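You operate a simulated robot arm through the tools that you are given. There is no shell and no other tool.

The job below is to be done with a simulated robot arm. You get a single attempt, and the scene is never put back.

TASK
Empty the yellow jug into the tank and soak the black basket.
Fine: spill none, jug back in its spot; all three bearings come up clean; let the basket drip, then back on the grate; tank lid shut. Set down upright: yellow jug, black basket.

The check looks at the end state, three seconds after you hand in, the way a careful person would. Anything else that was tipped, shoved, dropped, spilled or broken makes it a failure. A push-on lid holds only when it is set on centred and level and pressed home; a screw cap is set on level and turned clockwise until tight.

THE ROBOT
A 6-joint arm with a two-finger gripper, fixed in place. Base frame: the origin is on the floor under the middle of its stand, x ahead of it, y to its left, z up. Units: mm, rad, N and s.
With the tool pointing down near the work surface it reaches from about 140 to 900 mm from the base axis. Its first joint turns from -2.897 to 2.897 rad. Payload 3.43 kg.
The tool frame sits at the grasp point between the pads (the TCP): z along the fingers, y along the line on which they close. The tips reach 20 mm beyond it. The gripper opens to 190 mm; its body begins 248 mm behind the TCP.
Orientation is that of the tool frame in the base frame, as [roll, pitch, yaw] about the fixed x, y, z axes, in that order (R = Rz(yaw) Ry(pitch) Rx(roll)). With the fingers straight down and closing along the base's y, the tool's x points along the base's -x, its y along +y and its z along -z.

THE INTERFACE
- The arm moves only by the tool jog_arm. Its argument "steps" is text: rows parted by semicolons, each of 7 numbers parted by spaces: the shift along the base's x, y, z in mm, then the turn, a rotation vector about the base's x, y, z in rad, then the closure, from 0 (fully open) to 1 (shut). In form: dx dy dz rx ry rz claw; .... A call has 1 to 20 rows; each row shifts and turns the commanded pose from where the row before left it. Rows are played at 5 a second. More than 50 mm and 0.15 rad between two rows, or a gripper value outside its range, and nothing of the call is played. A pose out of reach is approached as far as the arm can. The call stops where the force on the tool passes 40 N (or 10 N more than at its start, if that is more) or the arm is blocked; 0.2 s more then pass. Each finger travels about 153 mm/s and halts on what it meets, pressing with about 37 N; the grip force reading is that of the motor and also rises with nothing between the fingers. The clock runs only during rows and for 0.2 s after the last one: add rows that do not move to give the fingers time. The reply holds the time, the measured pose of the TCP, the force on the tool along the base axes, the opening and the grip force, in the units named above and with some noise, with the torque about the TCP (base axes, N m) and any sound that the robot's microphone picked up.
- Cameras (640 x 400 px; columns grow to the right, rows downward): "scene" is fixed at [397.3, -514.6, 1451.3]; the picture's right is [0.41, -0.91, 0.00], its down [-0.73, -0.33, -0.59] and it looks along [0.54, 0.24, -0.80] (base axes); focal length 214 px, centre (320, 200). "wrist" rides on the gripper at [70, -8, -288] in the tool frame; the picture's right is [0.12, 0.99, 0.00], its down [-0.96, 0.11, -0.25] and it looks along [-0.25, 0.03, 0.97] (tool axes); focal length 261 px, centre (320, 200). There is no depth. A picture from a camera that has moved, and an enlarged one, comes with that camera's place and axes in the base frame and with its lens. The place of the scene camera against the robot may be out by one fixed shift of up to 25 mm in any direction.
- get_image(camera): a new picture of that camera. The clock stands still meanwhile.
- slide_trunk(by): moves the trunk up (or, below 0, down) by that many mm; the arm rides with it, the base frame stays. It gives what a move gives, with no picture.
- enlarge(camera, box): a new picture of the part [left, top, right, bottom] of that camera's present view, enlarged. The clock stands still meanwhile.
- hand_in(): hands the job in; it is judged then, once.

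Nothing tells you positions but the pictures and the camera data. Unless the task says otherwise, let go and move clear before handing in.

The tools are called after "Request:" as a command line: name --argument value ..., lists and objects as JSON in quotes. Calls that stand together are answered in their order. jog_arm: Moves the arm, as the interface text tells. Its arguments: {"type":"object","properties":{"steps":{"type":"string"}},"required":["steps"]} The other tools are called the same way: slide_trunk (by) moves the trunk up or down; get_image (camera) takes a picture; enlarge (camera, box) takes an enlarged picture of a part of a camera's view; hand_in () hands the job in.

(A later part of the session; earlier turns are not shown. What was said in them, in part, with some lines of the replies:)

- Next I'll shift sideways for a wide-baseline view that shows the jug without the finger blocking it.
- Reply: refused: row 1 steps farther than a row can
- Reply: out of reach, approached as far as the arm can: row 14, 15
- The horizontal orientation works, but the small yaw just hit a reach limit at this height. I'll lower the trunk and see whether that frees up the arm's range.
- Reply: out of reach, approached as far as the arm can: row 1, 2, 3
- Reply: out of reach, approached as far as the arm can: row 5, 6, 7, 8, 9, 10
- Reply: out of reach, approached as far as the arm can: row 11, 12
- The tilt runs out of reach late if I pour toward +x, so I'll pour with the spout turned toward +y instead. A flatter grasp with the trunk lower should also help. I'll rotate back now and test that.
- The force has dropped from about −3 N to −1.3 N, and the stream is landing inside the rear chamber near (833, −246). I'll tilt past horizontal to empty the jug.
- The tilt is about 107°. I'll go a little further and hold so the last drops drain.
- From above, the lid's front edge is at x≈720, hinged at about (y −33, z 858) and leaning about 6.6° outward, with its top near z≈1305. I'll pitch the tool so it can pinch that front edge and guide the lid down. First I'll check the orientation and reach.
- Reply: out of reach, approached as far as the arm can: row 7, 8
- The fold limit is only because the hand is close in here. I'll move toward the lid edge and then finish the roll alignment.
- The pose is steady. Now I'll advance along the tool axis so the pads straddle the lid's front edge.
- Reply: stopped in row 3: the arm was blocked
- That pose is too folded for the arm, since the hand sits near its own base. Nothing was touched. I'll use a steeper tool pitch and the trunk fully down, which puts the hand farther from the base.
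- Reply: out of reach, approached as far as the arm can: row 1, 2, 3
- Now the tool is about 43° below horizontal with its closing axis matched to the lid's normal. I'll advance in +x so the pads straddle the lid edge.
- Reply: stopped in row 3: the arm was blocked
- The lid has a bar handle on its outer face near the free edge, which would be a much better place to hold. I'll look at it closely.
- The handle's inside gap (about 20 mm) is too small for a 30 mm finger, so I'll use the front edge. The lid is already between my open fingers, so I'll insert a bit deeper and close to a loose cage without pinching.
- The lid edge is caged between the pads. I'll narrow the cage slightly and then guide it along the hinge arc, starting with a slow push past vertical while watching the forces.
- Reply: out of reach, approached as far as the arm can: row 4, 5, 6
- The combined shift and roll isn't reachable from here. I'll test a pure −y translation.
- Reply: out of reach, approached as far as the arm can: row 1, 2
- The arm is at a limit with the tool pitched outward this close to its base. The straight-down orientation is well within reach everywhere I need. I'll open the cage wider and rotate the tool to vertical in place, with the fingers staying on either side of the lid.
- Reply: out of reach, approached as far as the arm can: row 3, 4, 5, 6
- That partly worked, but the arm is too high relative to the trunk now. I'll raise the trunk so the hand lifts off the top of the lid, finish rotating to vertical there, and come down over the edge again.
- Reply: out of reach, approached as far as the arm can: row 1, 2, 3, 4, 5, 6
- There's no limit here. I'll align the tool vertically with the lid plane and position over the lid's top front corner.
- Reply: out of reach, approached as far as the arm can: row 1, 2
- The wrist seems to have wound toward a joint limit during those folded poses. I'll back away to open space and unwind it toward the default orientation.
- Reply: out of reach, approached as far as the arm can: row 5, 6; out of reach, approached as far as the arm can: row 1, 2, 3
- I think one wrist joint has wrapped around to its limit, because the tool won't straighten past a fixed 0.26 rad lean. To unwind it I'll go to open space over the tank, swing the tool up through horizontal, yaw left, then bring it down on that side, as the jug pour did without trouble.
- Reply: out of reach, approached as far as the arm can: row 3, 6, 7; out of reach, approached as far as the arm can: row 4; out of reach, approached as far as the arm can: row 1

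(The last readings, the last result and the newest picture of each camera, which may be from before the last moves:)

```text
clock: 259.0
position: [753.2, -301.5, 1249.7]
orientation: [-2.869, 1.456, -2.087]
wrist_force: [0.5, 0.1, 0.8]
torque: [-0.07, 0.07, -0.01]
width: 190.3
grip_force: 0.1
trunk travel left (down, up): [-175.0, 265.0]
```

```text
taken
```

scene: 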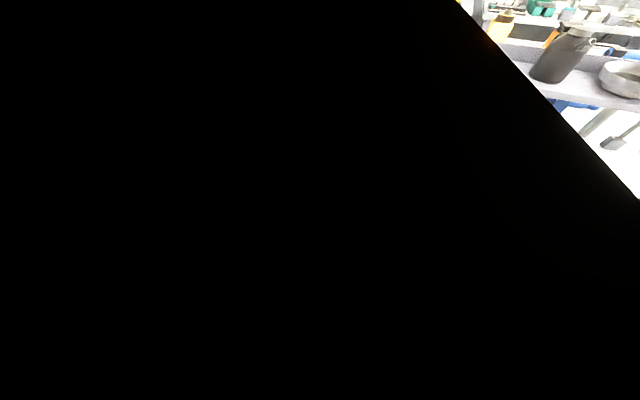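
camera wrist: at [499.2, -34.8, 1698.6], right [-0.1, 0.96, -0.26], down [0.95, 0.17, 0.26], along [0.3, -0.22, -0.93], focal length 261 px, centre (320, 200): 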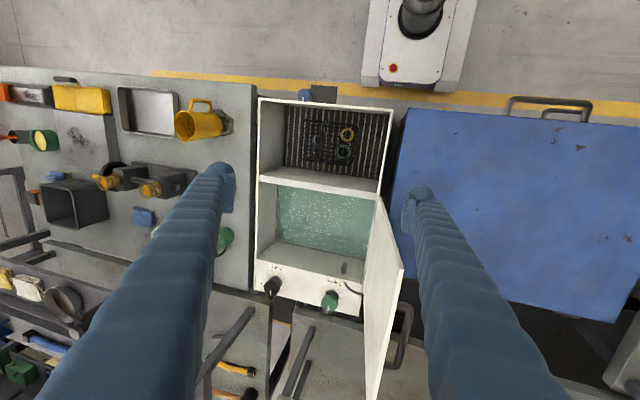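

Request:
jog_arm --steps "0 0 0 -0.0987 0.0994 0 0; 0 0 0 -0.0987 0.0994 0 0; 0 0 0 -0.0987 0.0994 0 0; 0 0 0 -0.0987 0.0994 0 0; 0 0 0 -0.0987 0.0994 0 0; 0 0 0 -0.0987 0.0994 0 0; 0 0 0 -0.0987 0.0994 0 0; 0 0 0 -0.0987 0.0994 0 0; 0 0 0 -0.0987 0.0994 0 0; 0 0 0 -0.0987 0.0994 0 0; 0 0 0 -0.04 0.0403 0 0; 0 0 0 0 0 0 0; 0 0 0 0 0 0 0"

Request:
jog_arm --steps "0 0 0 0 0 -0.13 0; 0 0 0 0 0 -0.13 0; 0 0 0 0 0 -0.13 0; 0 0 0 0 0 -0.13 0; 0 0 0 0 0 -0.13 0; 0 0 0 0 0 -0.13 0; 0 0 0 0 0 0 0; 0 0 0 0 0 0 0"

Request:
get_image --camera "scene"

Request:
get_image --camera "wrist"

```text
clock: 261.8
position: [751.4, -303.2, 1247.4]
orientation: [-3.137, 0.281, -2.329]
wrist_force: [-0.1, -0.3, -0.2]
torque: [0.02, -0.01, 0.0]
width: 190.0
grip_force: 0.2
out of reach, approached as far as the arm can: row 9, 10, 11
trunk travel left (down, up): [-175.0, 265.0]
```

```text
clock: 263.6
position: [733.9, -314.0, 1227.1]
orientation: [3.088, 0.349, -3.111]
wrist_force: [0.0, -0.3, 0.0]
torque: [0.0, 0.01, -0.01]
width: 189.9
grip_force: 0.1
out of reach, approached as far as the arm can: row 3, 4, 5, 6
trunk travel left (down, up): [-175.0, 265.0]
```

```text
taken
```

scene: 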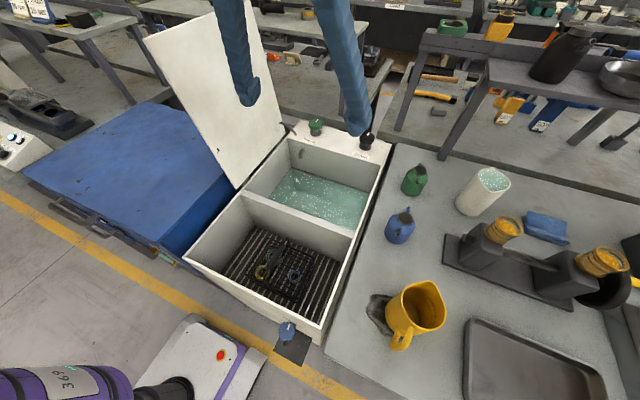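

```text
taken
camera wrist: at [571.9, -342.1, 1472.6], right [-0.16, 0.99, 0.01], down [0.81, 0.13, 0.57], along [0.56, 0.1, -0.82], focal length 261 px, centre (320, 200)
```

wrist: 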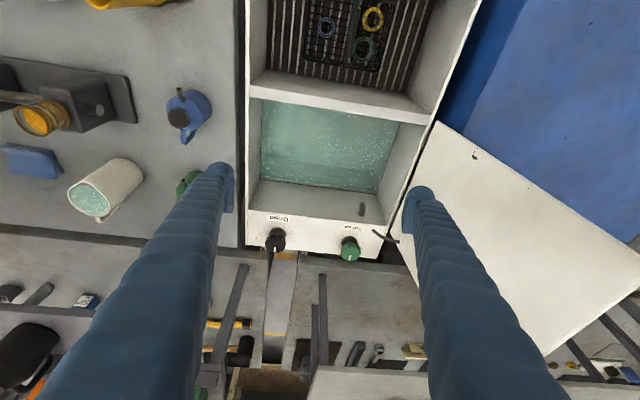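

The wrist lean is gone, so it's unwound. What remains is just outer reach at this height. I'll move inward and lower, then straighten to vertical.

Request:
jog_arm --steps "-25 5 -20 0 0.03 0.005 0; -25 5 -20 0 0.05 0.005 0; -25 5 -20 0 0.06 0.005 0; -25 5 -20 0.02 0.06 0.005 0; -25 5 0 0.02 0.07 0.005 0; -10 5 0 0.013 0.08 0.005 0; 0 0 0 0 0 0 0; 0 0 0 0 0 0 0"

```text
clock: 265.4
position: [589.0, -285.8, 1118.0]
orientation: [2.93, 0.125, -3.109]
wrist_force: [0.1, -0.1, 0.2]
torque: [-0.02, 0.02, 0.0]
width: 189.8
grip_force: 0.0
out of reach, approached as far as the arm can: row 1, 2, 3, 4, 5, 6
trunk travel left (down, up): [-175.0, 265.0]
```

Request:
jog_arm --steps "0 0 0 -0.07 0.04 0 0; 0 0 0 -0.07 0.04 0 0; 0 0 0 -0.07 0.04 0 0; 0 0 0 0 0 0 0; 0 0 0 0 0 0 0"

Request:
get_image --camera "scene"

Request:
get_image --camera "wrist"

```text
clock: 266.6
position: [588.6, -285.8, 1118.3]
orientation: [2.928, 0.126, -3.111]
wrist_force: [0.8, 0.8, 0.4]
torque: [-0.03, 0.03, -0.03]
width: 190.0
grip_force: 0.1
out of reach, approached as far as the arm can: row 1, 2, 3
trunk travel left (down, up): [-175.0, 265.0]
```

```text
taken
```

scene: 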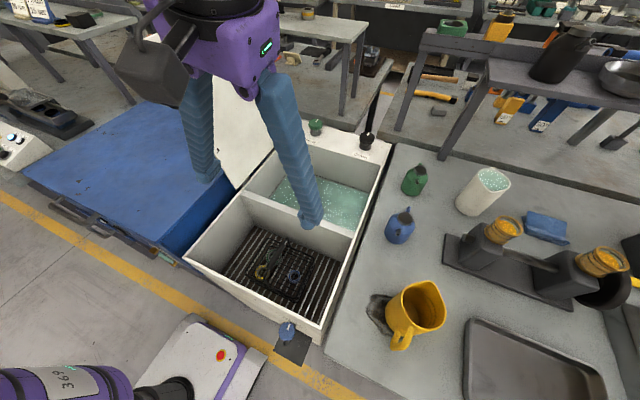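

```text
taken
camera wrist: at [487.3, -356.2, 1386.3], right [-0.18, 0.97, 0.19], down [0.92, 0.09, 0.39], along [0.35, 0.24, -0.9], focal length 261 px, centre (320, 200)
```

wrist: 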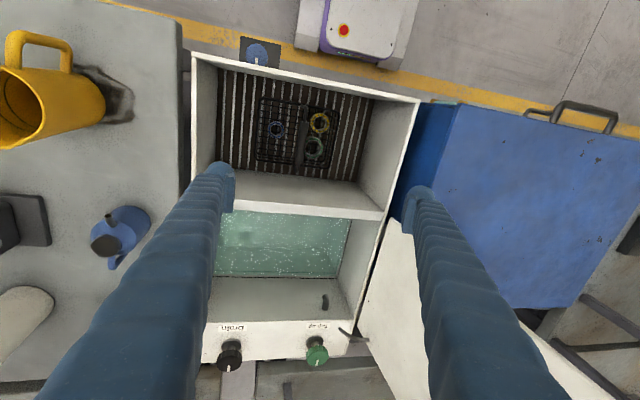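

I can see what happened: the wrist went all the way around in its alternate branch. To get back to the normal branch I'll raise the tool on this side, line it up exactly with the arm's plane, and lower it straight through.

Request:
jog_arm --steps "18 1 14 0 0 0.11 0; 18 1 14 0 0 0.11 0; 18 1 14 0 0 0.11 0; 18 1 14 0 0 0.11 0; 18 1 14 0 0 0.11 0; 20 1 12 0 0 0.11 0; 0 0 0 0 0 0 0; 0 0 0 0.09 -0.1072 0 0; 0 0 0 0.09 -0.1072 0 0; 0 0 0 0.09 -0.1072 0 0; 0 0 0 0.09 -0.1072 0 0; 0 0 0 0.09 -0.1072 0 0; 0 0 0 0.09 -0.1072 0 0; 0 0 0 0.09 -0.1072 0 0; 0 0 0 0.09 -0.1072 0 0; 0 0 0 0.06 -0.0715 0 0; 0 0 0 0 0 0 0; 0 0 0 0 0 0 0"

```text
clock: 270.4
position: [700.5, -262.1, 1188.7]
orientation: [2.806, 1.39, -2.546]
wrist_force: [-0.2, -0.6, 0.4]
torque: [-0.03, 0.04, -0.02]
width: 190.0
grip_force: 0.0
out of reach, approached as far as the arm can: row 2, 3, 4, 6
trunk travel left (down, up): [-175.0, 265.0]
```

Request:
jog_arm --steps "0 0 0 0 0 -0.135 0; 0 0 0 0 0 -0.135 0; 0 0 0 0 0 -0.135 0; 0 0 0 0 0 -0.135 0; 0 0 0 0 0 -0.135 0; 0 0 0 0 0 -0.135 0; 0 0 0 0 0 -0.135 0; 0 0 0 0 0 -0.135 0; 0 0 0 0 0 -0.135 0; 0 0 0 0 0 -0.08 0; 0 0 0 0 0 0 0; 0 0 0 0 0 0 0"

```text
clock: 273.0
position: [763.0, -311.4, 1203.7]
orientation: [2.808, 1.388, 2.446]
wrist_force: [-0.3, -0.3, 0.0]
torque: [0.0, -0.02, 0.04]
width: 190.1
grip_force: 0.0
out of reach, approached as far as the arm can: row 7, 8, 9, 10
trunk travel left (down, up): [-175.0, 265.0]
```

Request:
jog_arm --steps "0 0 0 0 0 -0.03 0; 0 0 0 0.053 0.13 0 0; 0 0 0 0.053 0.13 0 0; 0 0 0 0.053 0.13 0 0; 0 0 0 0.053 0.13 0 0; 0 0 0 0.053 0.13 0 0; 0 0 0 0 0 0 0; 0 0 0 0 0 0 0"

Request:
jog_arm --steps "-20 8 0 0.053 0.13 0 0; -20 8 0 0.053 0.13 0 0; -20 8 0 0.053 0.13 0 0; -20 8 0 0.053 0.13 0 0; 0 0 0 0 0 0 0; 0 0 0 0 0 0 0"

```text
clock: 274.8
position: [764.9, -311.1, 1205.5]
orientation: [3.092, 0.695, 2.675]
wrist_force: [0.0, -0.4, 0.7]
torque: [0.02, 0.01, 0.0]
width: 190.1
grip_force: 0.0
trunk travel left (down, up): [-175.0, 265.0]
```

```text
clock: 276.2
position: [683.6, -278.3, 1204.6]
orientation: [3.134, 0.135, 2.692]
wrist_force: [-0.4, 0.8, 0.3]
torque: [-0.04, 0.03, 0.04]
width: 190.0
grip_force: 0.0
trunk travel left (down, up): [-175.0, 265.0]
```

No flags this time, so the wrist is back in its normal branch. I'll finish straightening and return to the default yaw.

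Request:
jog_arm --steps "-20 8 0 0.05 0.125 0 0; -20 0 0 0 0 0.11 0; 0 0 0 0 0 0.11 0; 0 0 0 0 0 0.11 0; 0 0 0 0 0 0.12 0; 0 0 0 0 0 0 0; 0 0 0 0 0 0 0"

Request:
get_image --camera "wrist"

```text
clock: 277.8
position: [643.3, -272.6, 1203.4]
orientation: [3.141, 0.003, -3.138]
wrist_force: [0.8, 0.0, 0.1]
torque: [0.04, -0.03, -0.01]
width: 190.2
grip_force: 0.0
trunk travel left (down, up): [-175.0, 265.0]
```

```text
taken
camera wrist: at [572.9, -279.3, 1490.4], right [-0.12, 0.99, 0.0], down [0.96, 0.12, 0.25], along [0.25, 0.03, -0.97], focal length 261 px, centre (320, 200)
```

wrist: 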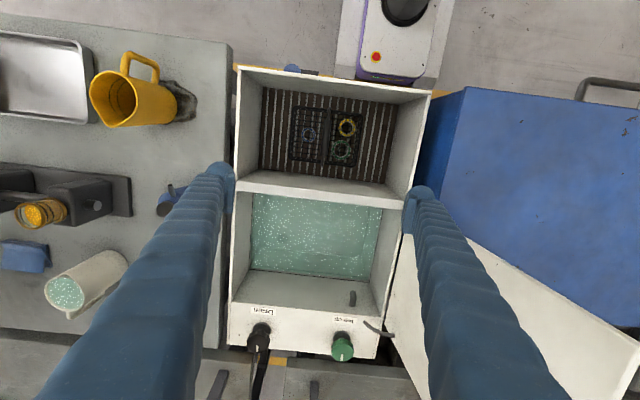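

The wrist is fully back to normal and nothing has been disturbed. I'll raise the trunk and move over the lid's top front corner with the tool vertical.

Request:
slide_trunk --by 140

Request:
jog_arm --steps "0 0 40 0 0 0 0; 0 0 40 0 0 0 0; 14 38 0 0 0 0 0; 14 38 0 0 0 0 0; 14 38 0 0 0 0 0; 14 38 0 0 0 0 0; 14 38 0 0 0 0 0; 14 38 0 0 0 0 0; 14 38 0 0 0 0 0; 14 38 0 0 0 0 0; 0 0 0 0 0 0 0; 0 0 0 0 0 0 0"

Request:
jog_arm --steps "0 0 0 -0.056 0 0 0; 0 0 0 -0.056 0 0 0; 0 0 0 0 0 0 0; 0 0 0 0 0 0 0"

Request:
get_image --camera "wrist"

Request:
enlarge --camera "wrist" --box '[220, 100, 420, 260]'

```text
clock: 279.5
position: [643.3, -271.6, 1343.7]
orientation: [-3.14, 0.002, -3.141]
wrist_force: [-0.3, 0.3, 0.2]
torque: [0.01, 0.04, 0.0]
width: 189.9
grip_force: 0.0
trunk travel left (down, up): [-315.0, 125.0]
```

```text
clock: 282.1
position: [750.9, 30.7, 1418.6]
orientation: [-3.14, 0.002, -3.139]
wrist_force: [0.3, -0.9, 0.0]
torque: [0.09, 0.04, 0.02]
width: 190.1
grip_force: 0.0
trunk travel left (down, up): [-315.0, 125.0]
```

```text
clock: 283.1
position: [755.3, 31.8, 1421.3]
orientation: [-3.026, 0.0, -3.14]
wrist_force: [0.2, 0.5, -0.1]
torque: [-0.01, -0.04, 0.02]
width: 190.1
grip_force: 0.2
trunk travel left (down, up): [-315.0, 125.0]
```

```text
taken
camera wrist: at [684.1, 56.6, 1707.0], right [-0.12, 0.99, -0.11], down [0.96, 0.15, 0.23], along [0.25, -0.08, -0.97], focal length 261 px, centre (320, 200)
```

wrist: 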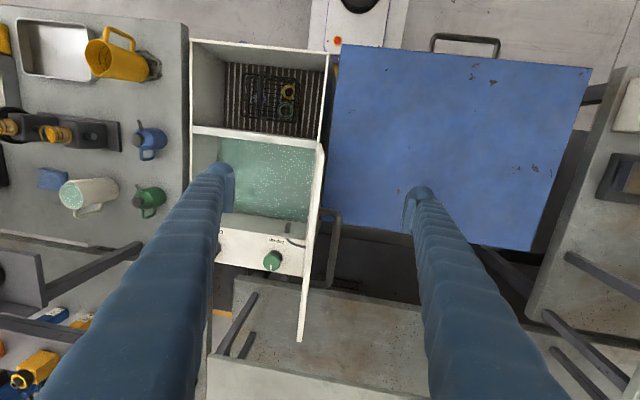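

```text
2.50 times, centred on (320, 180) of wrist
camera zoom: at [684.1, 56.6, 1707.0], right [-0.12, 0.99, -0.11], down [0.96, 0.15, 0.23], along [0.25, -0.08, -0.97], focal length 652 px, centre (320, 250)
```

zoom: 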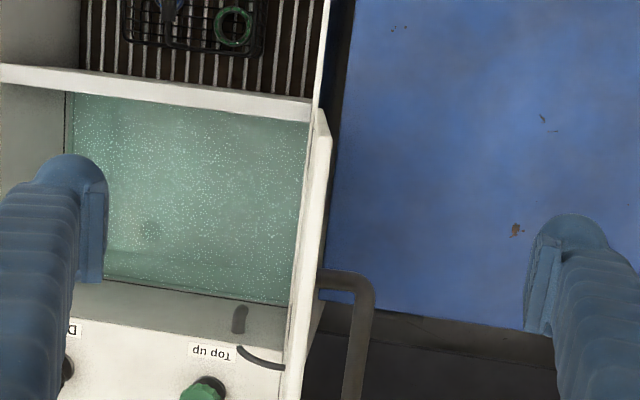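

The tool is aligned with the lid plane, with the lid centred between the open fingers. I'll descend over the top edge near the front corner.

Request:
jog_arm --steps "0 -3.9 -34 0 0 0 0; 0 -3.9 -34 0 0 0 0; 0 -3.9 -34 0 0 0 0; 0 -3.9 -34 0 0 0 0; 0 -3.4 -30 0 0 0 0; 0 0 0 0 0 0 0; 0 0 0 0 0 0 0"

Request:
enlarge --camera "wrist" --box '[200, 100, 440, 300]'

Request:
enlarge --camera "scene" --box '[100, 0, 320, 200]'

```text
clock: 284.7
position: [755.9, 11.0, 1258.2]
orientation: [-3.026, 0.0, -3.14]
wrist_force: [0.4, 0.3, 0.5]
torque: [0.0, 0.04, 0.01]
width: 190.1
grip_force: 0.1
trunk travel left (down, up): [-315.0, 125.0]
```

```text
2.00 times, centred on (320, 200) of wrist
camera zoom: at [686.2, 36.1, 1543.7], right [-0.12, 0.99, -0.11], down [0.96, 0.15, 0.23], along [0.25, -0.08, -0.97], focal length 521 px, centre (320, 200)
```

zoom: 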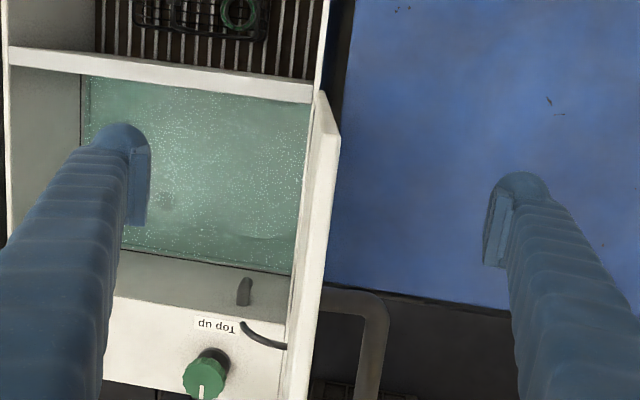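

```text
2.00 times, centred on (210, 100) of scene
camera zoom: at [397.3, -514.6, 1451.3], right [0.41, -0.91, 0.0], down [-0.73, -0.33, -0.59], along [0.54, 0.24, -0.8], focal length 429 px, centre (540, 400)
```

zoom: 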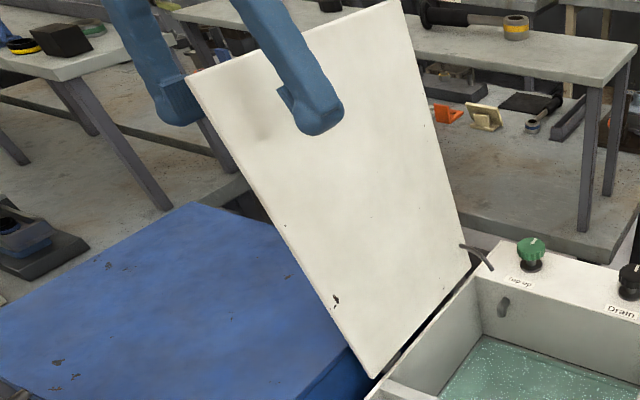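

It straddles the lid cleanly. I'll close to a loose cage (about 45 mm).

Request:
jog_arm --steps "0 0 0 0 0 0 0.2; 0 0 0 0 0 0 0.4; 0 0 0 0 0 0 0.55; 0 0 0 0 0 0 0.65; 0 0 0 0 0 0 0.72; 0 0 0 0 0 0 0.76; 0 0 0 0 0 0 0.76"

Request:
enlarge --camera "wrist" --box '[200, 100, 440, 300]'

```text
clock: 286.3
position: [756.2, 11.0, 1257.4]
orientation: [-3.028, 0.002, -3.14]
wrist_force: [0.0, 0.6, 1.0]
torque: [-0.01, 0.02, 0.03]
width: 45.9
grip_force: 0.0
trunk travel left (down, up): [-315.0, 125.0]
```

```text
2.00 times, centred on (320, 200) of wrist
camera zoom: at [685.9, 35.9, 1544.0], right [-0.12, 0.99, -0.11], down [0.96, 0.14, 0.23], along [0.25, -0.08, -0.97], focal length 521 px, centre (320, 200)
```

zoom: 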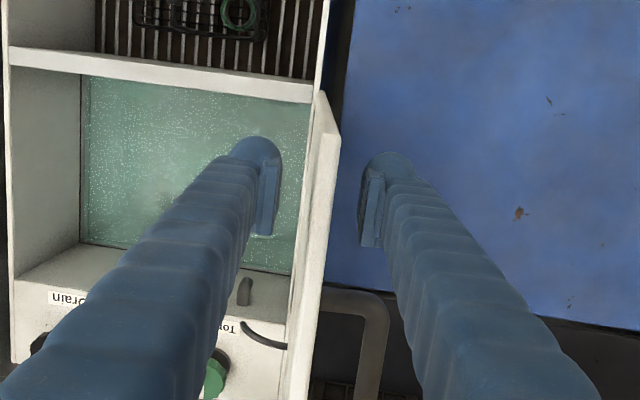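

The lid is caged. Now I'll guide it slowly along the hinge arc, rotating the tool with it, and check the force as it starts to move.

Request:
jog_arm --steps "0 -10 0.7 0.025 0 0 0.76; 0 -10 0.7 0.025 0 0 0.76; 0 -10 0.2 0.025 0 0 0.76; 0 -10 0.2 0.025 0 0 0.76; 0 0 0 0 0 0 0.76"

Request:
enlarge --camera "wrist" --box '[200, 100, 440, 300]'

Request:
enlarge --camera "scene" --box '[100, 0, 320, 200]'

```text
clock: 287.5
position: [756.7, -27.6, 1258.5]
orientation: [-3.129, 0.002, -3.139]
wrist_force: [-0.6, 0.2, 0.1]
torque: [-0.01, 0.03, 0.0]
width: 46.2
grip_force: 0.4
trunk travel left (down, up): [-315.0, 125.0]
```

```text
2.00 times, centred on (320, 200) of wrist
camera zoom: at [686.5, -31.4, 1545.6], right [-0.12, 0.99, -0.01], down [0.96, 0.12, 0.25], along [0.25, 0.02, -0.97], focal length 521 px, centre (320, 200)
```

zoom: 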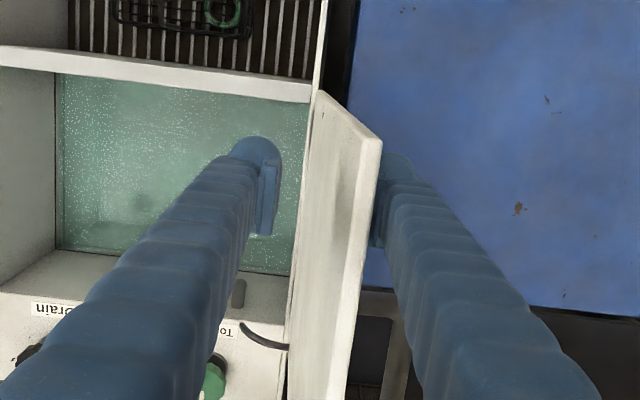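

```text
2.00 times, centred on (210, 100) of scene
camera zoom: at [397.3, -514.6, 1451.3], right [0.41, -0.91, 0.0], down [-0.73, -0.33, -0.59], along [0.54, 0.24, -0.8], focal length 429 px, centre (540, 400)
```

zoom: 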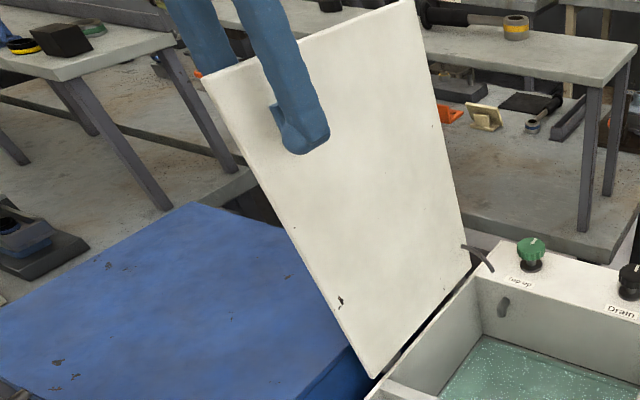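

The lid follows with almost no force. I'll continue past vertical, where it should settle gently onto the inner finger.

Request:
jog_arm --steps "0 -8 -0.2 0.02 0 0 0.76; 0 -8 -0.3 0.02 0 0 0.76; 0 -8 -0.5 0.02 0 0 0.76; 0 -8 -0.7 0.02 0 0 0.76; 0 0 0 0 0 0 0.76; 0 0 0 0 0 0 0.76"

Request:
enlarge --camera "wrist" --box '[200, 100, 440, 300]'

Request:
enlarge --camera "scene" --box '[100, 0, 320, 200]'

```text
clock: 288.9
position: [755.4, -58.5, 1258.1]
orientation: [3.075, 0.002, 3.141]
wrist_force: [-0.3, -0.7, 0.5]
torque: [-0.03, 0.0, -0.02]
width: 45.8
grip_force: 0.1
trunk travel left (down, up): [-315.0, 125.0]
```

```text
2.00 times, centred on (320, 200) of wrist
camera zoom: at [685.8, -85.1, 1543.0], right [-0.12, 0.99, 0.07], down [0.96, 0.1, 0.26], along [0.25, 0.09, -0.96], focal length 521 px, centre (320, 200)
```

zoom: 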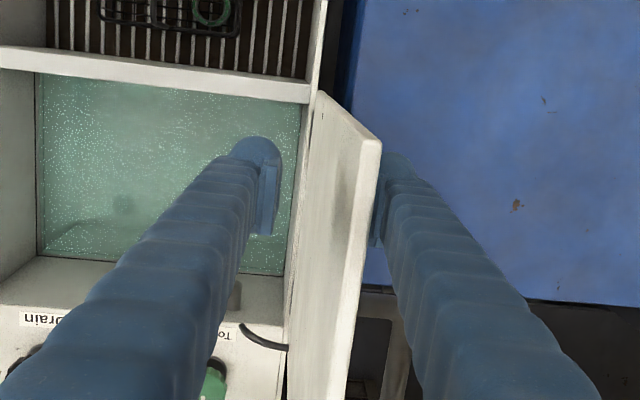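

```text
2.00 times, centred on (210, 100) of scene
camera zoom: at [397.3, -514.6, 1451.3], right [0.41, -0.91, 0.0], down [-0.73, -0.33, -0.59], along [0.54, 0.24, -0.8], focal length 429 px, centre (540, 400)
```

zoom: 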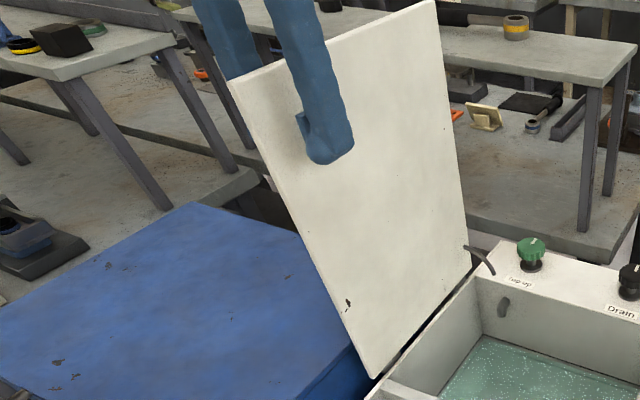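

The lid is just past vertical and still resting on the outer pad, so the hinge has some friction. I'll continue slowly.

Request:
jog_arm --steps "0 -8 -0.9 0.02 0 0 0.76; 0 -8 -1.0 0.02 0 0 0.76; 0 -8 -1.2 0.02 0 0 0.76; 0 -8 -1.3 0.02 0 0 0.76; 0 -8 -1.5 0.02 0 0 0.76; 0 -8 -1.7 0.02 0 0 0.76; 0 0 0 0 0 0 0.76; 0 0 0 0 0 0 0.76"

Request:
enlarge --camera "wrist" --box '[200, 100, 440, 300]'

Request:
enlarge --camera "scene" --box '[100, 0, 320, 200]'

```text
clock: 290.7
position: [754.2, -108.8, 1249.1]
orientation: [2.956, 0.002, -3.14]
wrist_force: [-0.5, 0.1, -0.2]
torque: [-0.05, 0.02, -0.03]
width: 45.7
grip_force: 0.0
trunk travel left (down, up): [-315.0, 125.0]
```

```text
2.00 times, centred on (320, 200) of wrist
camera zoom: at [685.4, -169.4, 1529.2], right [-0.12, 0.98, 0.18], down [0.96, 0.07, 0.27], along [0.25, 0.21, -0.95], focal length 521 px, centre (320, 200)
```

zoom: 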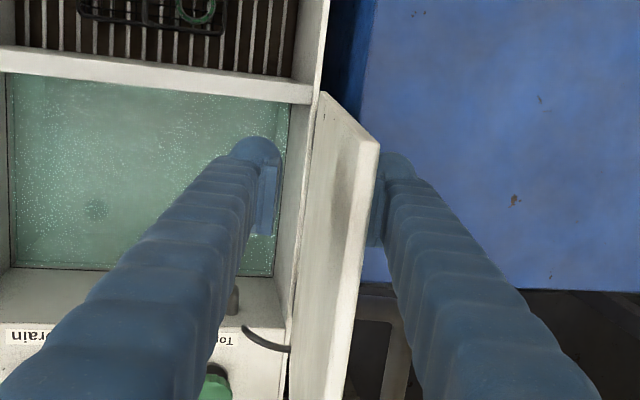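

```text
2.00 times, centred on (210, 100) of scene
camera zoom: at [397.3, -514.6, 1451.3], right [0.41, -0.91, 0.0], down [-0.73, -0.33, -0.59], along [0.54, 0.24, -0.8], focal length 429 px, centre (540, 400)
```

zoom: 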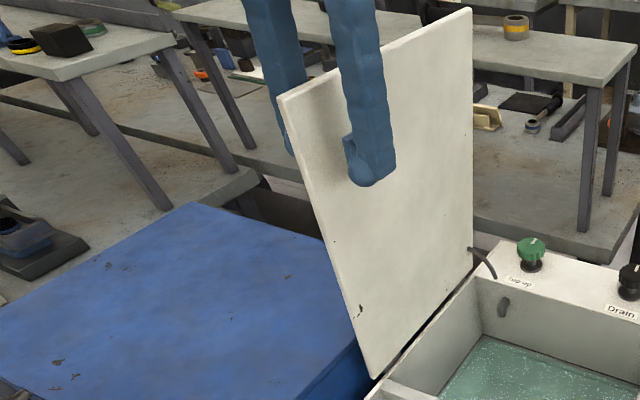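

Friction is holding the lid against the pushing finger, which is ideal. I'll keep going along the arc.

Request:
jog_arm --steps "0 -9.8 -2.2 0.025 0 0 0.76; 0 -9.7 -2.4 0.025 0 0 0.76; 0 -9.6 -2.7 0.025 0 0 0.76; 0 -9.6 -2.8 0.025 0 0 0.76; 0 -9.5 -3.1 0.025 0 0 0.76; 0 -9.4 -3.4 0.025 0 0 0.76; 0 -9.3 -3.6 0.025 0 0 0.76; 0 -9.3 -3.8 0.025 0 0 0.76; 0 0 0 0 0 0 0.76; 0 0 0 0 0 0 0.76"

Request:
enlarge --camera "wrist" --box '[200, 100, 440, 300]'

Request:
enlarge --camera "scene" --box '[140, 0, 360, 200]'

```text
clock: 292.9
position: [755.8, -182.0, 1226.2]
orientation: [2.753, 0.003, -3.139]
wrist_force: [-0.5, 0.2, -0.4]
torque: [-0.03, 0.02, 0.01]
width: 45.9
grip_force: 0.1
trunk travel left (down, up): [-315.0, 125.0]
```

```text
2.00 times, centred on (320, 200) of wrist
camera zoom: at [685.9, -297.5, 1488.6], right [-0.12, 0.92, 0.37], down [0.96, 0.01, 0.27], along [0.25, 0.39, -0.89], focal length 521 px, centre (320, 200)
```

zoom: 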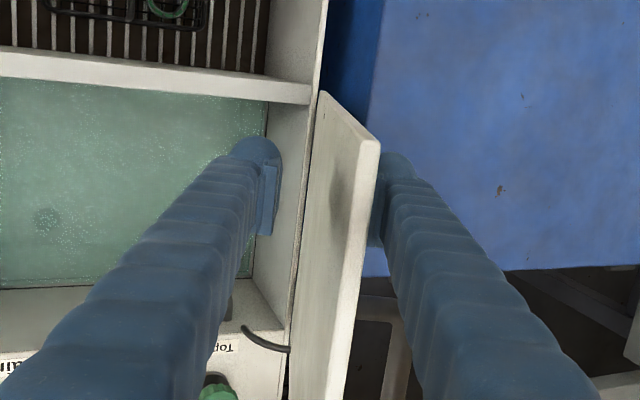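

```text
2.00 times, centred on (250, 100) of scene
camera zoom: at [397.3, -514.6, 1451.3], right [0.41, -0.91, 0.0], down [-0.73, -0.33, -0.59], along [0.54, 0.24, -0.8], focal length 429 px, centre (460, 400)
```

zoom: 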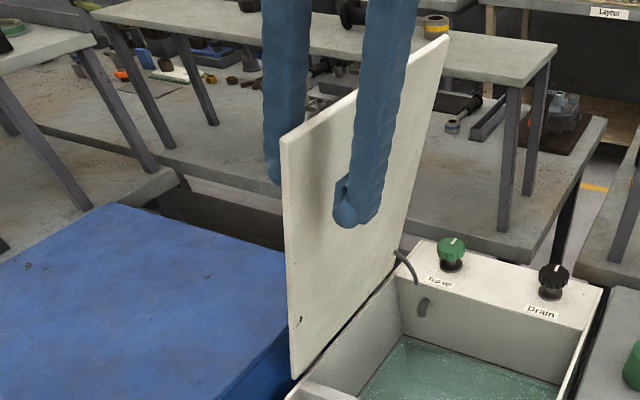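

It works well: the lid is at about 22° and friction holds it with no load. I'll continue along the arc.

Request:
jog_arm --steps "0 -9.2 -4 0.025 0 0 0.76; 0 -9.1 -4.2 0.025 0 0 0.76; 0 -8.9 -4.4 0.025 0 0 0.76; 0 -8.9 -4.7 0.025 0 0 0.76; 0 -8.7 -4.9 0.025 0 0 0.76; 0 -8.6 -5.1 0.025 0 0 0.76; 0 0 0 0 0 0 0.76; 0 0 0 0 0 0 0.76"

Request:
enlarge --camera "wrist" --box '[200, 100, 440, 300]'

Request:
enlarge --camera "scene" --box '[140, 0, 360, 200]'

```text
clock: 294.7
position: [755.4, -236.2, 1199.8]
orientation: [2.606, 0.001, 3.14]
wrist_force: [-0.1, 0.9, 0.0]
torque: [-0.03, 0.02, 0.0]
width: 45.6
grip_force: 0.0
trunk travel left (down, up): [-315.0, 125.0]
```

```text
2.00 times, centred on (320, 200) of wrist
camera zoom: at [686.2, -389.0, 1441.4], right [-0.12, 0.85, 0.51], down [0.96, -0.03, 0.27], along [0.25, 0.52, -0.82], focal length 521 px, centre (320, 200)
```

zoom: 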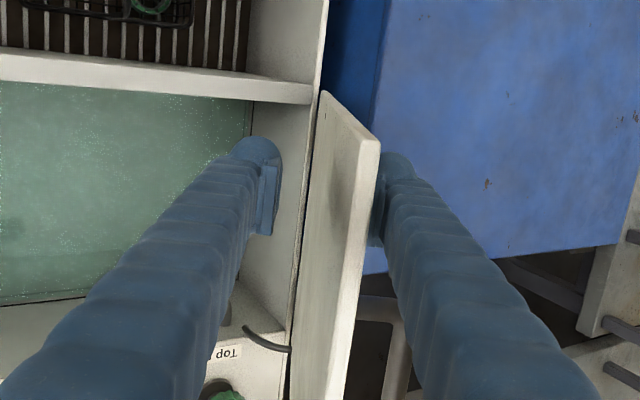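

```text
2.00 times, centred on (250, 100) of scene
camera zoom: at [397.3, -514.6, 1451.3], right [0.41, -0.91, 0.0], down [-0.73, -0.33, -0.59], along [0.54, 0.24, -0.8], focal length 429 px, centre (460, 400)
```

zoom: 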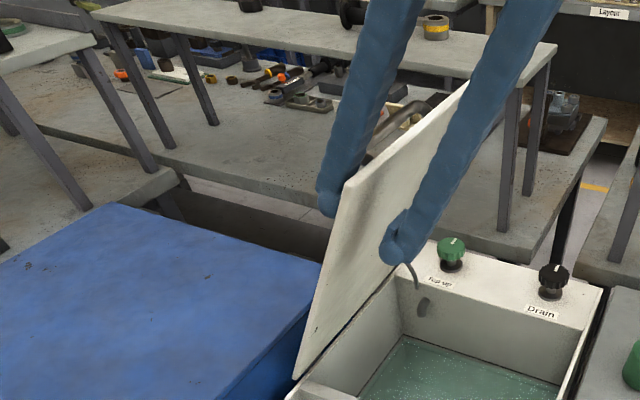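

The lid is about 30° past vertical and friction is still holding it. I'll continue with the tool tilt nearly fixed to stay within reach.

Request:
jog_arm --steps "-2 -10.7 -5.4 0 0 0 0.76; -2 -10.7 -5.4 0 0 0 0.76; -2 -10.8 -5.5 0 0 0 0.76; -2 -11.1 -6.1 -0.012 0 0 0.76; -2 -11.1 -6.1 -0.012 0 0 0.76; -2 -11.2 -6.2 -0.012 0 0 0.76; 0 0 0 0 0 0 0.76; 0 0 0 0 0 0 0.76"

Request:
enlarge --camera "wrist" --box '[200, 100, 440, 300]'

Request:
enlarge --camera "scene" --box '[140, 0, 400, 240]'

```text
clock: 296.5
position: [742.9, -300.6, 1164.2]
orientation: [2.643, 0.002, -3.142]
wrist_force: [-0.1, 0.4, 0.5]
torque: [-0.03, 0.04, -0.01]
width: 45.7
grip_force: 0.0
trunk travel left (down, up): [-315.0, 125.0]
```

```text
2.00 times, centred on (320, 200) of wrist
camera zoom: at [673.5, -446.4, 1411.3], right [-0.12, 0.87, 0.48], down [0.96, -0.02, 0.27], along [0.25, 0.49, -0.84], focal length 521 px, centre (320, 200)
```

zoom: 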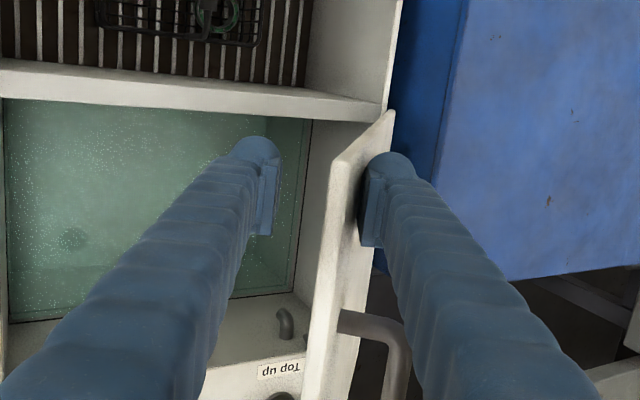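

```text
1.67 times, centred on (270, 120) of scene
camera zoom: at [397.3, -514.6, 1451.3], right [0.41, -0.91, 0.0], down [-0.73, -0.33, -0.59], along [0.54, 0.24, -0.8], focal length 358 px, centre (403, 333)
```

zoom: 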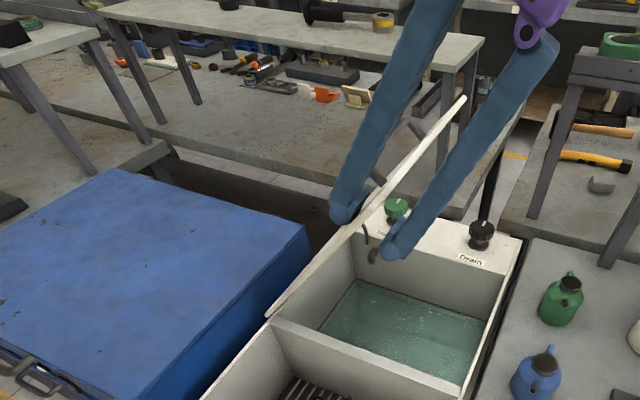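

The lid is at about 40° past vertical and still under control. I'll keep going with the next part of the arc, reducing the tool tilt gradually.

Request:
jog_arm --steps "0 -11.3 -6.6 -0.0127 0 0 0.76; 0 -11.3 -6.6 -0.0127 0 0 0.76; 0 -11.2 -6.7 -0.0127 0 0 0.76; 0 -9.8 -7.9 -0.03 0 0 0.76; 0 -9.8 -7.9 -0.03 0 0 0.76; 0 -9.7 -7.9 -0.03 0 0 0.76; 0 0 0 0 0 0 0.76; 0 0 0 0 0 0 0.76"

Request:
enlarge --camera "wrist" --box '[200, 100, 440, 300]'

Request:
enlarge --camera "scene" --box '[140, 0, 400, 240]'

```text
clock: 298.3
position: [743.7, -364.3, 1120.4]
orientation: [2.77, 0.0, -3.139]
wrist_force: [-0.8, 0.2, -0.7]
torque: [-0.03, -0.02, 0.01]
width: 45.8
grip_force: 0.0
trunk travel left (down, up): [-315.0, 125.0]
```

```text
2.00 times, centred on (320, 200) of wrist
camera zoom: at [674.4, -475.3, 1384.7], right [-0.12, 0.93, 0.36], down [0.96, 0.02, 0.27], along [0.25, 0.38, -0.89], focal length 521 px, centre (320, 200)
```

zoom: 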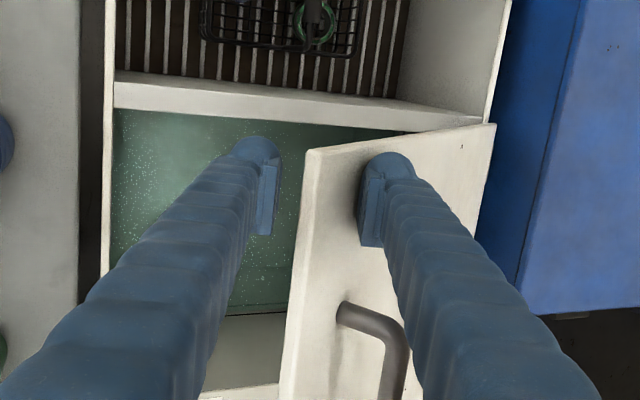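

```text
1.67 times, centred on (270, 120) of scene
camera zoom: at [397.3, -514.6, 1451.3], right [0.41, -0.91, 0.0], down [-0.73, -0.33, -0.59], along [0.54, 0.24, -0.8], focal length 358 px, centre (403, 333)
```

zoom: 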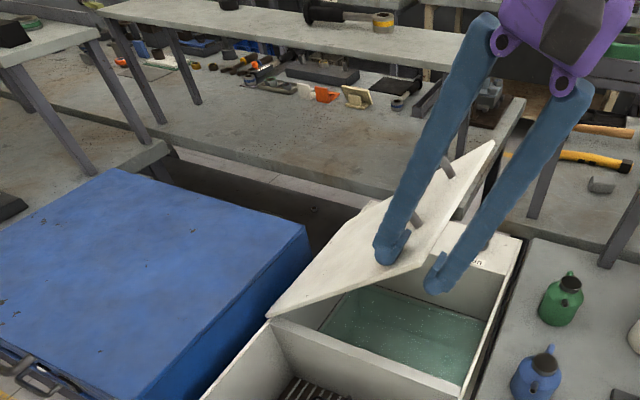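

The lid is at about 52° past vertical and still holding. Continuing.

Request:
jog_arm --steps "0 -8.4 -9.1 -0.03 0 0 0.76; 0 -8.4 -9.1 -0.03 0 0 0.76; 0 -8.3 -9.0 -0.03 0 0 0.74; 0 -5.3 -9.1 -0.02 0 0 0.72; 0 -5.3 -9.1 -0.02 0 0 0.70; 0 -5.3 -9.1 -0.02 0 0 0.685; 0 -5.3 -9.1 -0.02 0 0 0.685; 0 0 0 0 0 0 0.685; 0 0 0 0 0 0 0.685"

Request:
enlarge --camera "wrist" --box '[200, 100, 440, 300]'

Request:
enlarge --camera "scene" --box '[180, 20, 400, 240]'

```text
clock: 300.3
position: [743.0, -411.9, 1056.0]
orientation: [2.94, 0.001, -3.139]
wrist_force: [-0.1, -0.6, -0.8]
torque: [0.0, 0.0, 0.01]
width: 60.2
grip_force: 0.3
trunk travel left (down, up): [-315.0, 125.0]
```

```text
2.00 times, centred on (320, 200) of wrist
camera zoom: at [673.9, -477.9, 1335.5], right [-0.12, 0.97, 0.2], down [0.96, 0.07, 0.27], along [0.25, 0.22, -0.94], focal length 521 px, centre (320, 200)
```

zoom: 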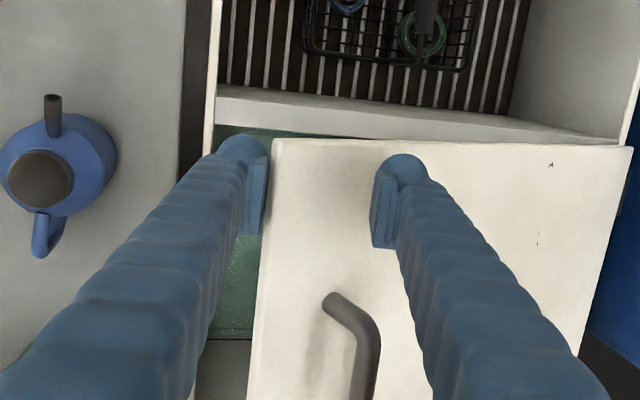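

```text
1.82 times, centred on (290, 130) of scene
camera zoom: at [397.3, -514.6, 1451.3], right [0.41, -0.91, 0.0], down [-0.73, -0.33, -0.59], along [0.54, 0.24, -0.8], focal length 390 px, centre (374, 327)
```

zoom: 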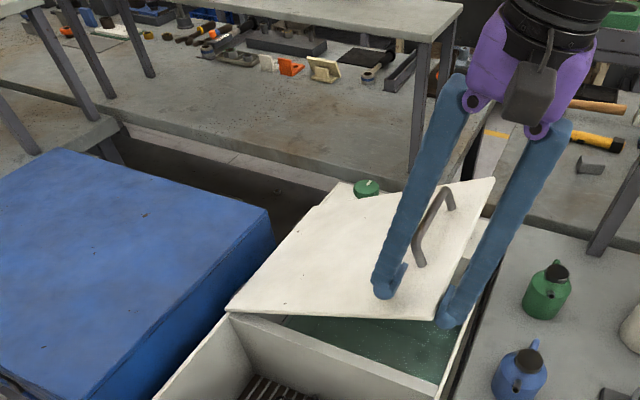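

The lid is about 27° above shut, and friction alone is holding it. I'll lift off, close the fingers into a fist, straighten up, and press it the rest of the way down from above.

Request:
jog_arm --steps "0 0 25 0 0 0 0.685; 0 0 35 0 0 0 0.685; 0 0 40 0 0 0 0.685; 0 0 20 -0.07 0 0 0.8; 0 5 0 -0.07 0 0 1; 0 5 0 -0.06 0 0 1; 0 0 0 0 0 0 1; 0 0 0 0 0 0 1"

Request:
enlarge --camera "wrist" --box '[160, 80, 480, 320]'

Request:
enlarge --camera "scene" --box '[180, 20, 400, 240]'

```text
clock: 302.1
position: [742.5, -402.7, 1175.0]
orientation: [3.141, 0.002, -3.141]
wrist_force: [0.3, -0.7, 0.0]
torque: [0.09, -0.01, 0.0]
width: 0.0
grip_force: 34.4
trunk travel left (down, up): [-315.0, 125.0]
```

```text
1.67 times, centred on (320, 200) of wrist
camera zoom: at [673.0, -410.3, 1461.7], right [-0.12, 0.99, 0.0], down [0.96, 0.12, 0.25], along [0.25, 0.03, -0.97], focal length 434 px, centre (320, 200)
```

zoom: 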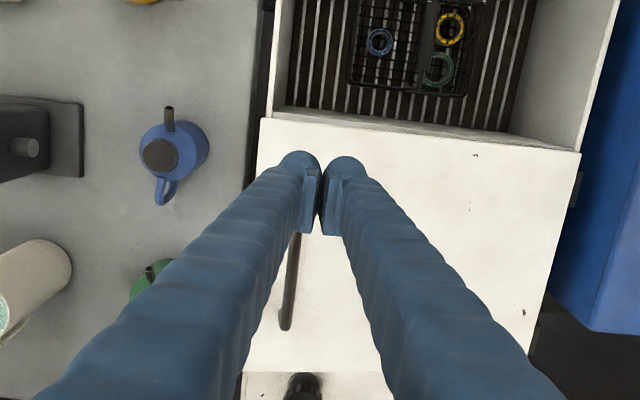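

```text
1.82 times, centred on (290, 130) of scene
camera zoom: at [397.3, -514.6, 1451.3], right [0.41, -0.91, 0.0], down [-0.73, -0.33, -0.59], along [0.54, 0.24, -0.8], focal length 390 px, centre (374, 327)
```

zoom: 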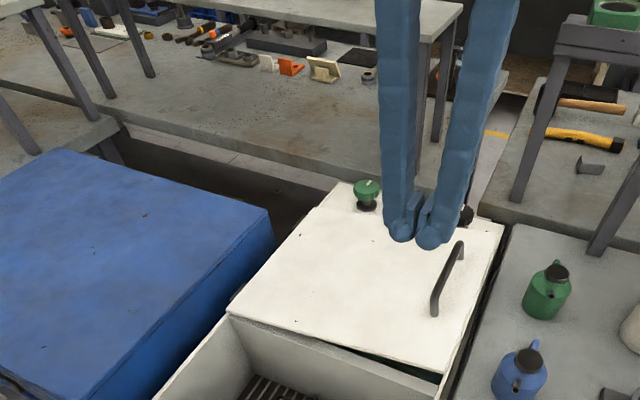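

Once released, the lid is sinking by itself on a damped hinge. I'll wait and watch.

Request:
jog_arm --steps "0 0 0 0 0 0 1; 0 0 0 0 0 0 1; 0 0 0 0 0 0 1; 0 0 0 0 0 0 1; 0 0 0 0 0 0 1; 0 0 0 0 0 0 1; 0 0 0 0 0 0 1; 0 0 0 0 0 0 1; 0 0 0 0 0 0 1; 0 0 0 0 0 0 1"

Request:
enlarge --camera "scene" --box '[180, 20, 400, 240]'

Request:
enlarge --camera "wrist" --box '[160, 80, 480, 320]'

```text
clock: 304.3
position: [742.4, -401.4, 1175.5]
orientation: [3.141, 0.002, -3.138]
wrist_force: [-0.1, 0.6, 0.2]
torque: [-0.02, 0.04, -0.01]
width: 0.0
grip_force: 34.6
trunk travel left (down, up): [-315.0, 125.0]
```

```text
1.82 times, centred on (290, 130) of scene
camera zoom: at [397.3, -514.6, 1451.3], right [0.41, -0.91, 0.0], down [-0.73, -0.33, -0.59], along [0.54, 0.24, -0.8], focal length 390 px, centre (374, 327)
```

zoom: 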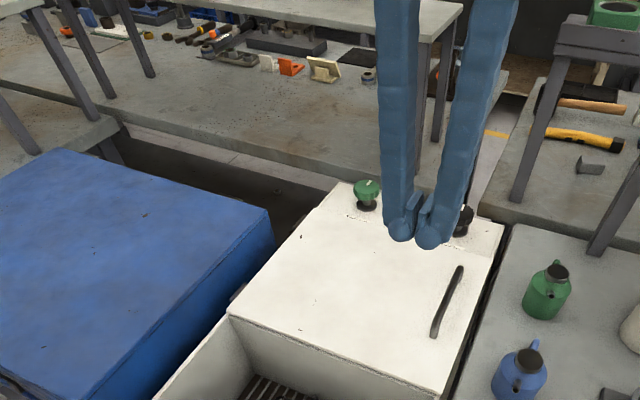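

```text
1.67 times, centred on (320, 200) of wrist
camera zoom: at [673.1, -409.7, 1461.8], right [-0.12, 0.99, 0.0], down [0.96, 0.12, 0.25], along [0.25, 0.03, -0.97], focal length 434 px, centre (320, 200)
```

zoom: 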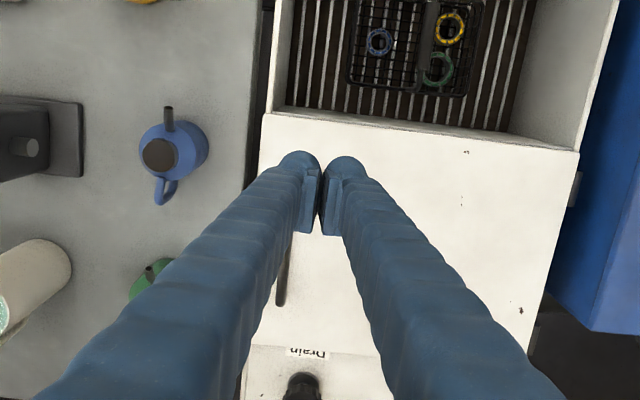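

The lid has closed softly on its own. I'll move clear and inspect everything.

Request:
jog_arm --steps "0 0 40 0 0 0 1; -10 5 40 0 0 0 1; -40 5 20 0 0 0 0.8; -45 5 10 0 0 0 0.6; -45 5 10 0 0 0 0.4; -45 5 0 0 0 0 0.2; -45 0 0 0 0 0 0; -45 0 0 0 0 0 0; 0 0 0 0 0 0 0; 0 0 0 0 0 0 0"

Request:
get_image --camera "scene"

Request:
get_image --camera "wrist"

Request:
enlarge --camera "scene" --box '[220, 110, 400, 260]'

Request:
enlarge --camera "scene" --box '[350, 130, 520, 360]'

Request:
enlarge --camera "scene" --box '[200, 210, 350, 340]'

```text
clock: 306.5
position: [464.3, -377.0, 1299.6]
orientation: [-3.14, 0.001, -3.141]
wrist_force: [-0.6, 0.5, -0.5]
torque: [0.01, -0.04, 0.01]
width: 190.2
grip_force: 0.2
trunk travel left (down, up): [-315.0, 125.0]
```

```text
taken
```

scene: 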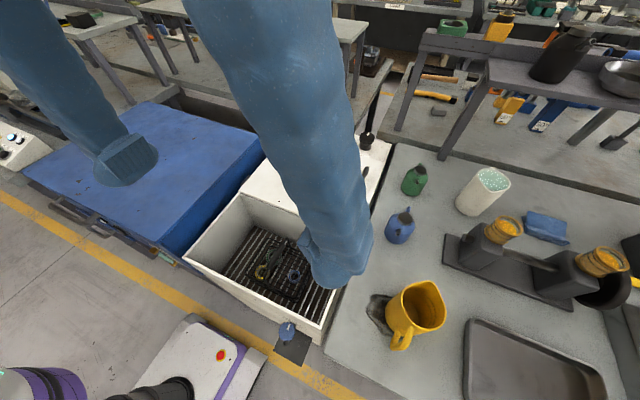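

```text
taken
camera wrist: at [394.0, -384.3, 1586.9], right [-0.12, 0.99, 0.0], down [0.96, 0.12, 0.25], along [0.25, 0.03, -0.97], focal length 261 px, centre (320, 200)
```

wrist: 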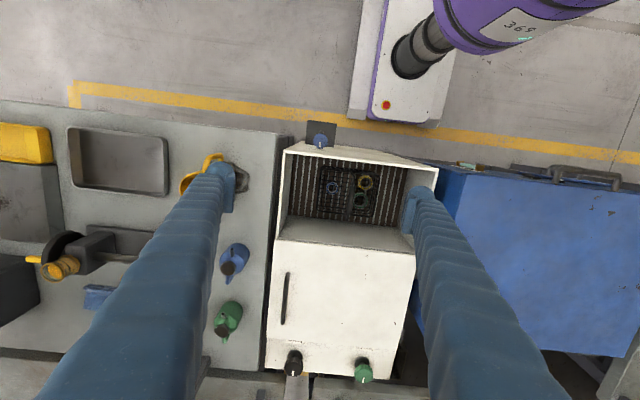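

```text
2.67 times, centred on (310, 185) of scene
camera zoom: at [397.3, -514.6, 1451.3], right [0.41, -0.91, 0.0], down [-0.73, -0.33, -0.59], along [0.54, 0.24, -0.8], focal length 572 px, centre (347, 240)
```

zoom: 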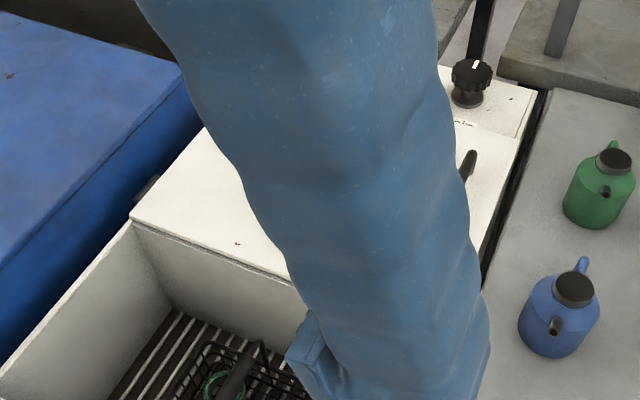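

```text
1.74 times, centred on (435, 245) of scene
camera zoom: at [397.3, -514.6, 1451.3], right [0.41, -0.91, 0.0], down [-0.73, -0.33, -0.59], along [0.54, 0.24, -0.8], focal length 373 px, centre (120, 122)
```

zoom: 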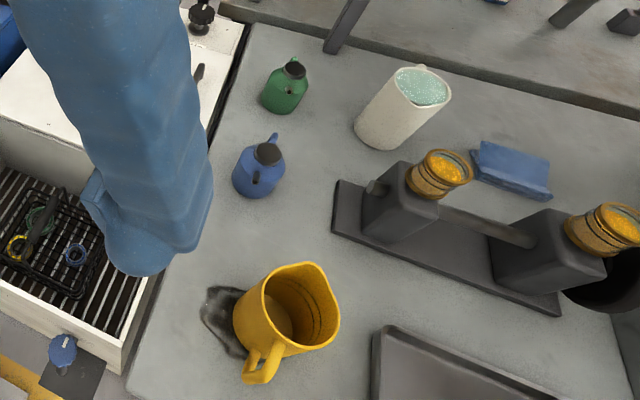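

```text
3.08 times, centred on (275, 275) of scene
camera zoom: at [397.3, -514.6, 1451.3], right [0.41, -0.91, 0.0], down [-0.73, -0.33, -0.59], along [0.54, 0.24, -0.8], focal length 660 px, centre (458, -31)
```

zoom: 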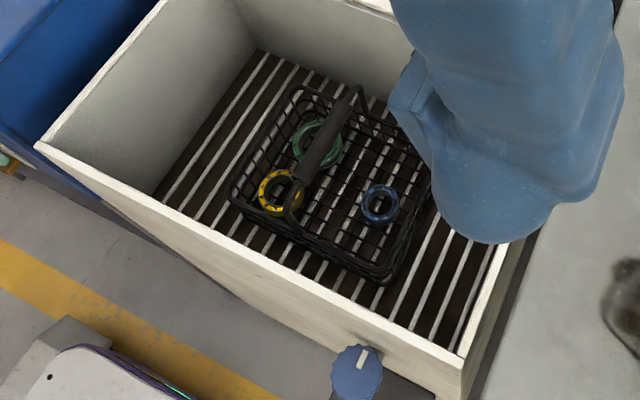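

The lid is shut, the basket is on the grate with clean bearings, and the jug is in place. I'll move the arm aside for one unobstructed check of the lid.

Request:
jog_arm --steps "0 45 10 0 0 0 0; 0 45 10 0 0 0 0; 0 45 10 0 0 0 0; 0 45 10 0 0 0 0; 0 45 10 0 0 0 0; 0 45 0 0 0 0 0; 0 0 0 0 0 0 0; 0 0 0 0 0 0 0"

Request:
get_image --camera "scene"

Request:
enlarge --camera "scene" --box '[200, 100, 400, 240]'

Request:
enlarge --camera "scene" --box '[350, 250, 470, 370]'

Request:
enlarge --camera "scene" --box '[310, 180, 370, 240]'

```text
clock: 308.3
position: [468.5, -104.5, 1347.6]
orientation: [3.141, -0.001, -3.139]
wrist_force: [0.3, -0.5, 0.1]
torque: [0.1, -0.01, -0.01]
width: 190.0
grip_force: 0.0
trunk travel left (down, up): [-315.0, 125.0]
```

```text
taken
```

scene: 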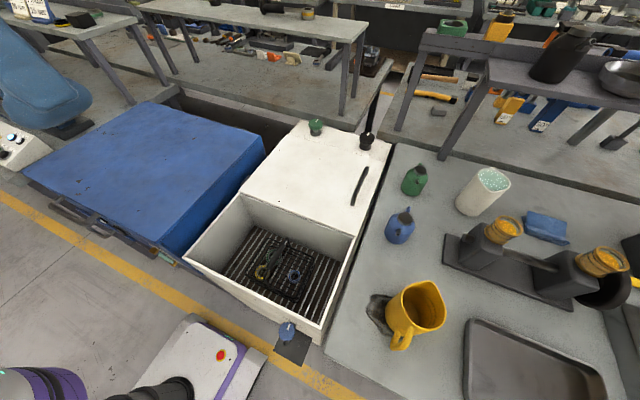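

```text
2.86 times, centred on (300, 170) of scene
camera zoom: at [397.3, -514.6, 1451.3], right [0.41, -0.91, 0.0], down [-0.73, -0.33, -0.59], along [0.54, 0.24, -0.8], focal length 613 px, centre (377, 286)
```

zoom: 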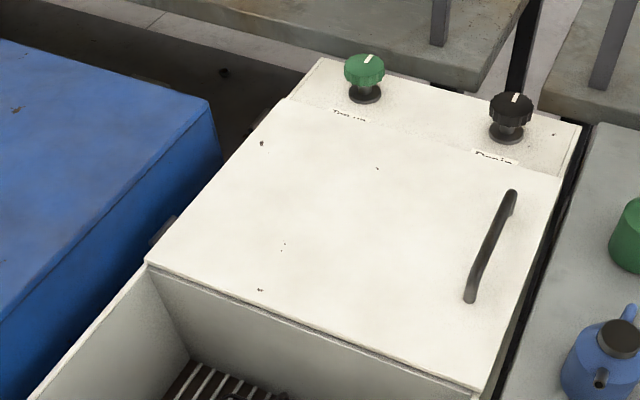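

```text
3.33 times, centred on (410, 310) of scene
camera zoom: at [397.3, -514.6, 1451.3], right [0.41, -0.91, 0.0], down [-0.73, -0.33, -0.59], along [0.54, 0.24, -0.8], focal length 715 px, centre (20, -167)
```

zoom: 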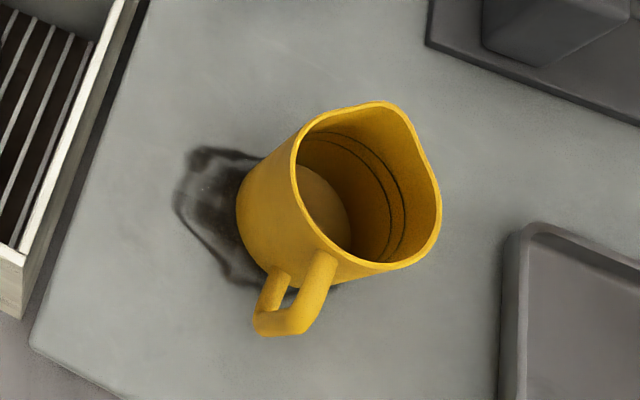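

```text
6.67 times, centred on (340, 210) of scene
camera zoom: at [397.3, -514.6, 1451.3], right [0.41, -0.91, 0.0], down [-0.73, -0.33, -0.59], along [0.54, 0.24, -0.8], focal length 1430 px, centre (187, 133)
```

zoom: 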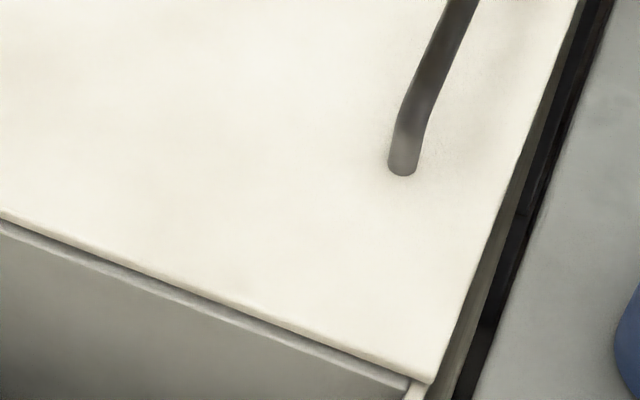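

Everything checks out:
- **Jug:** empty, upright and back on its spot, within about 3 mm.
- **Basket:** upright on the grate, dripped off, with all three bearings clean.
- **Tank lid:** shut flush.

I saw no spills, the gripper is empty and the arm is clear, so I'm handing in.

Request:
hand_in

```text
The job is handed in.
```

I emptied the yellow jug into the tank, soaked the black basket, and handed the job in. I haven't seen the result of the check.

- **Jug:** it's empty and standing upright, within about 3 mm of where it started. I saw no spill on the bench or the tank rim.
- **Bearings:** the yellow, green and blue bearings all look clean. I soaked the basket three times, and the third soak made no visible difference.
- **Basket:** I held it over the tank for about 15 seconds, until I could see no drips. It now stands upright and level on the grate.
- **Tank lid:** it's shut and sits flush. I guided it most of the way, and the last part closed softly by itself.

While testing positions early on, the arm pressed lightly against something, probably the open lid (about 6 N). The lid hadn't moved when I checked. I saw nothing else disturbed, and the arm is clear with the gripper empty.
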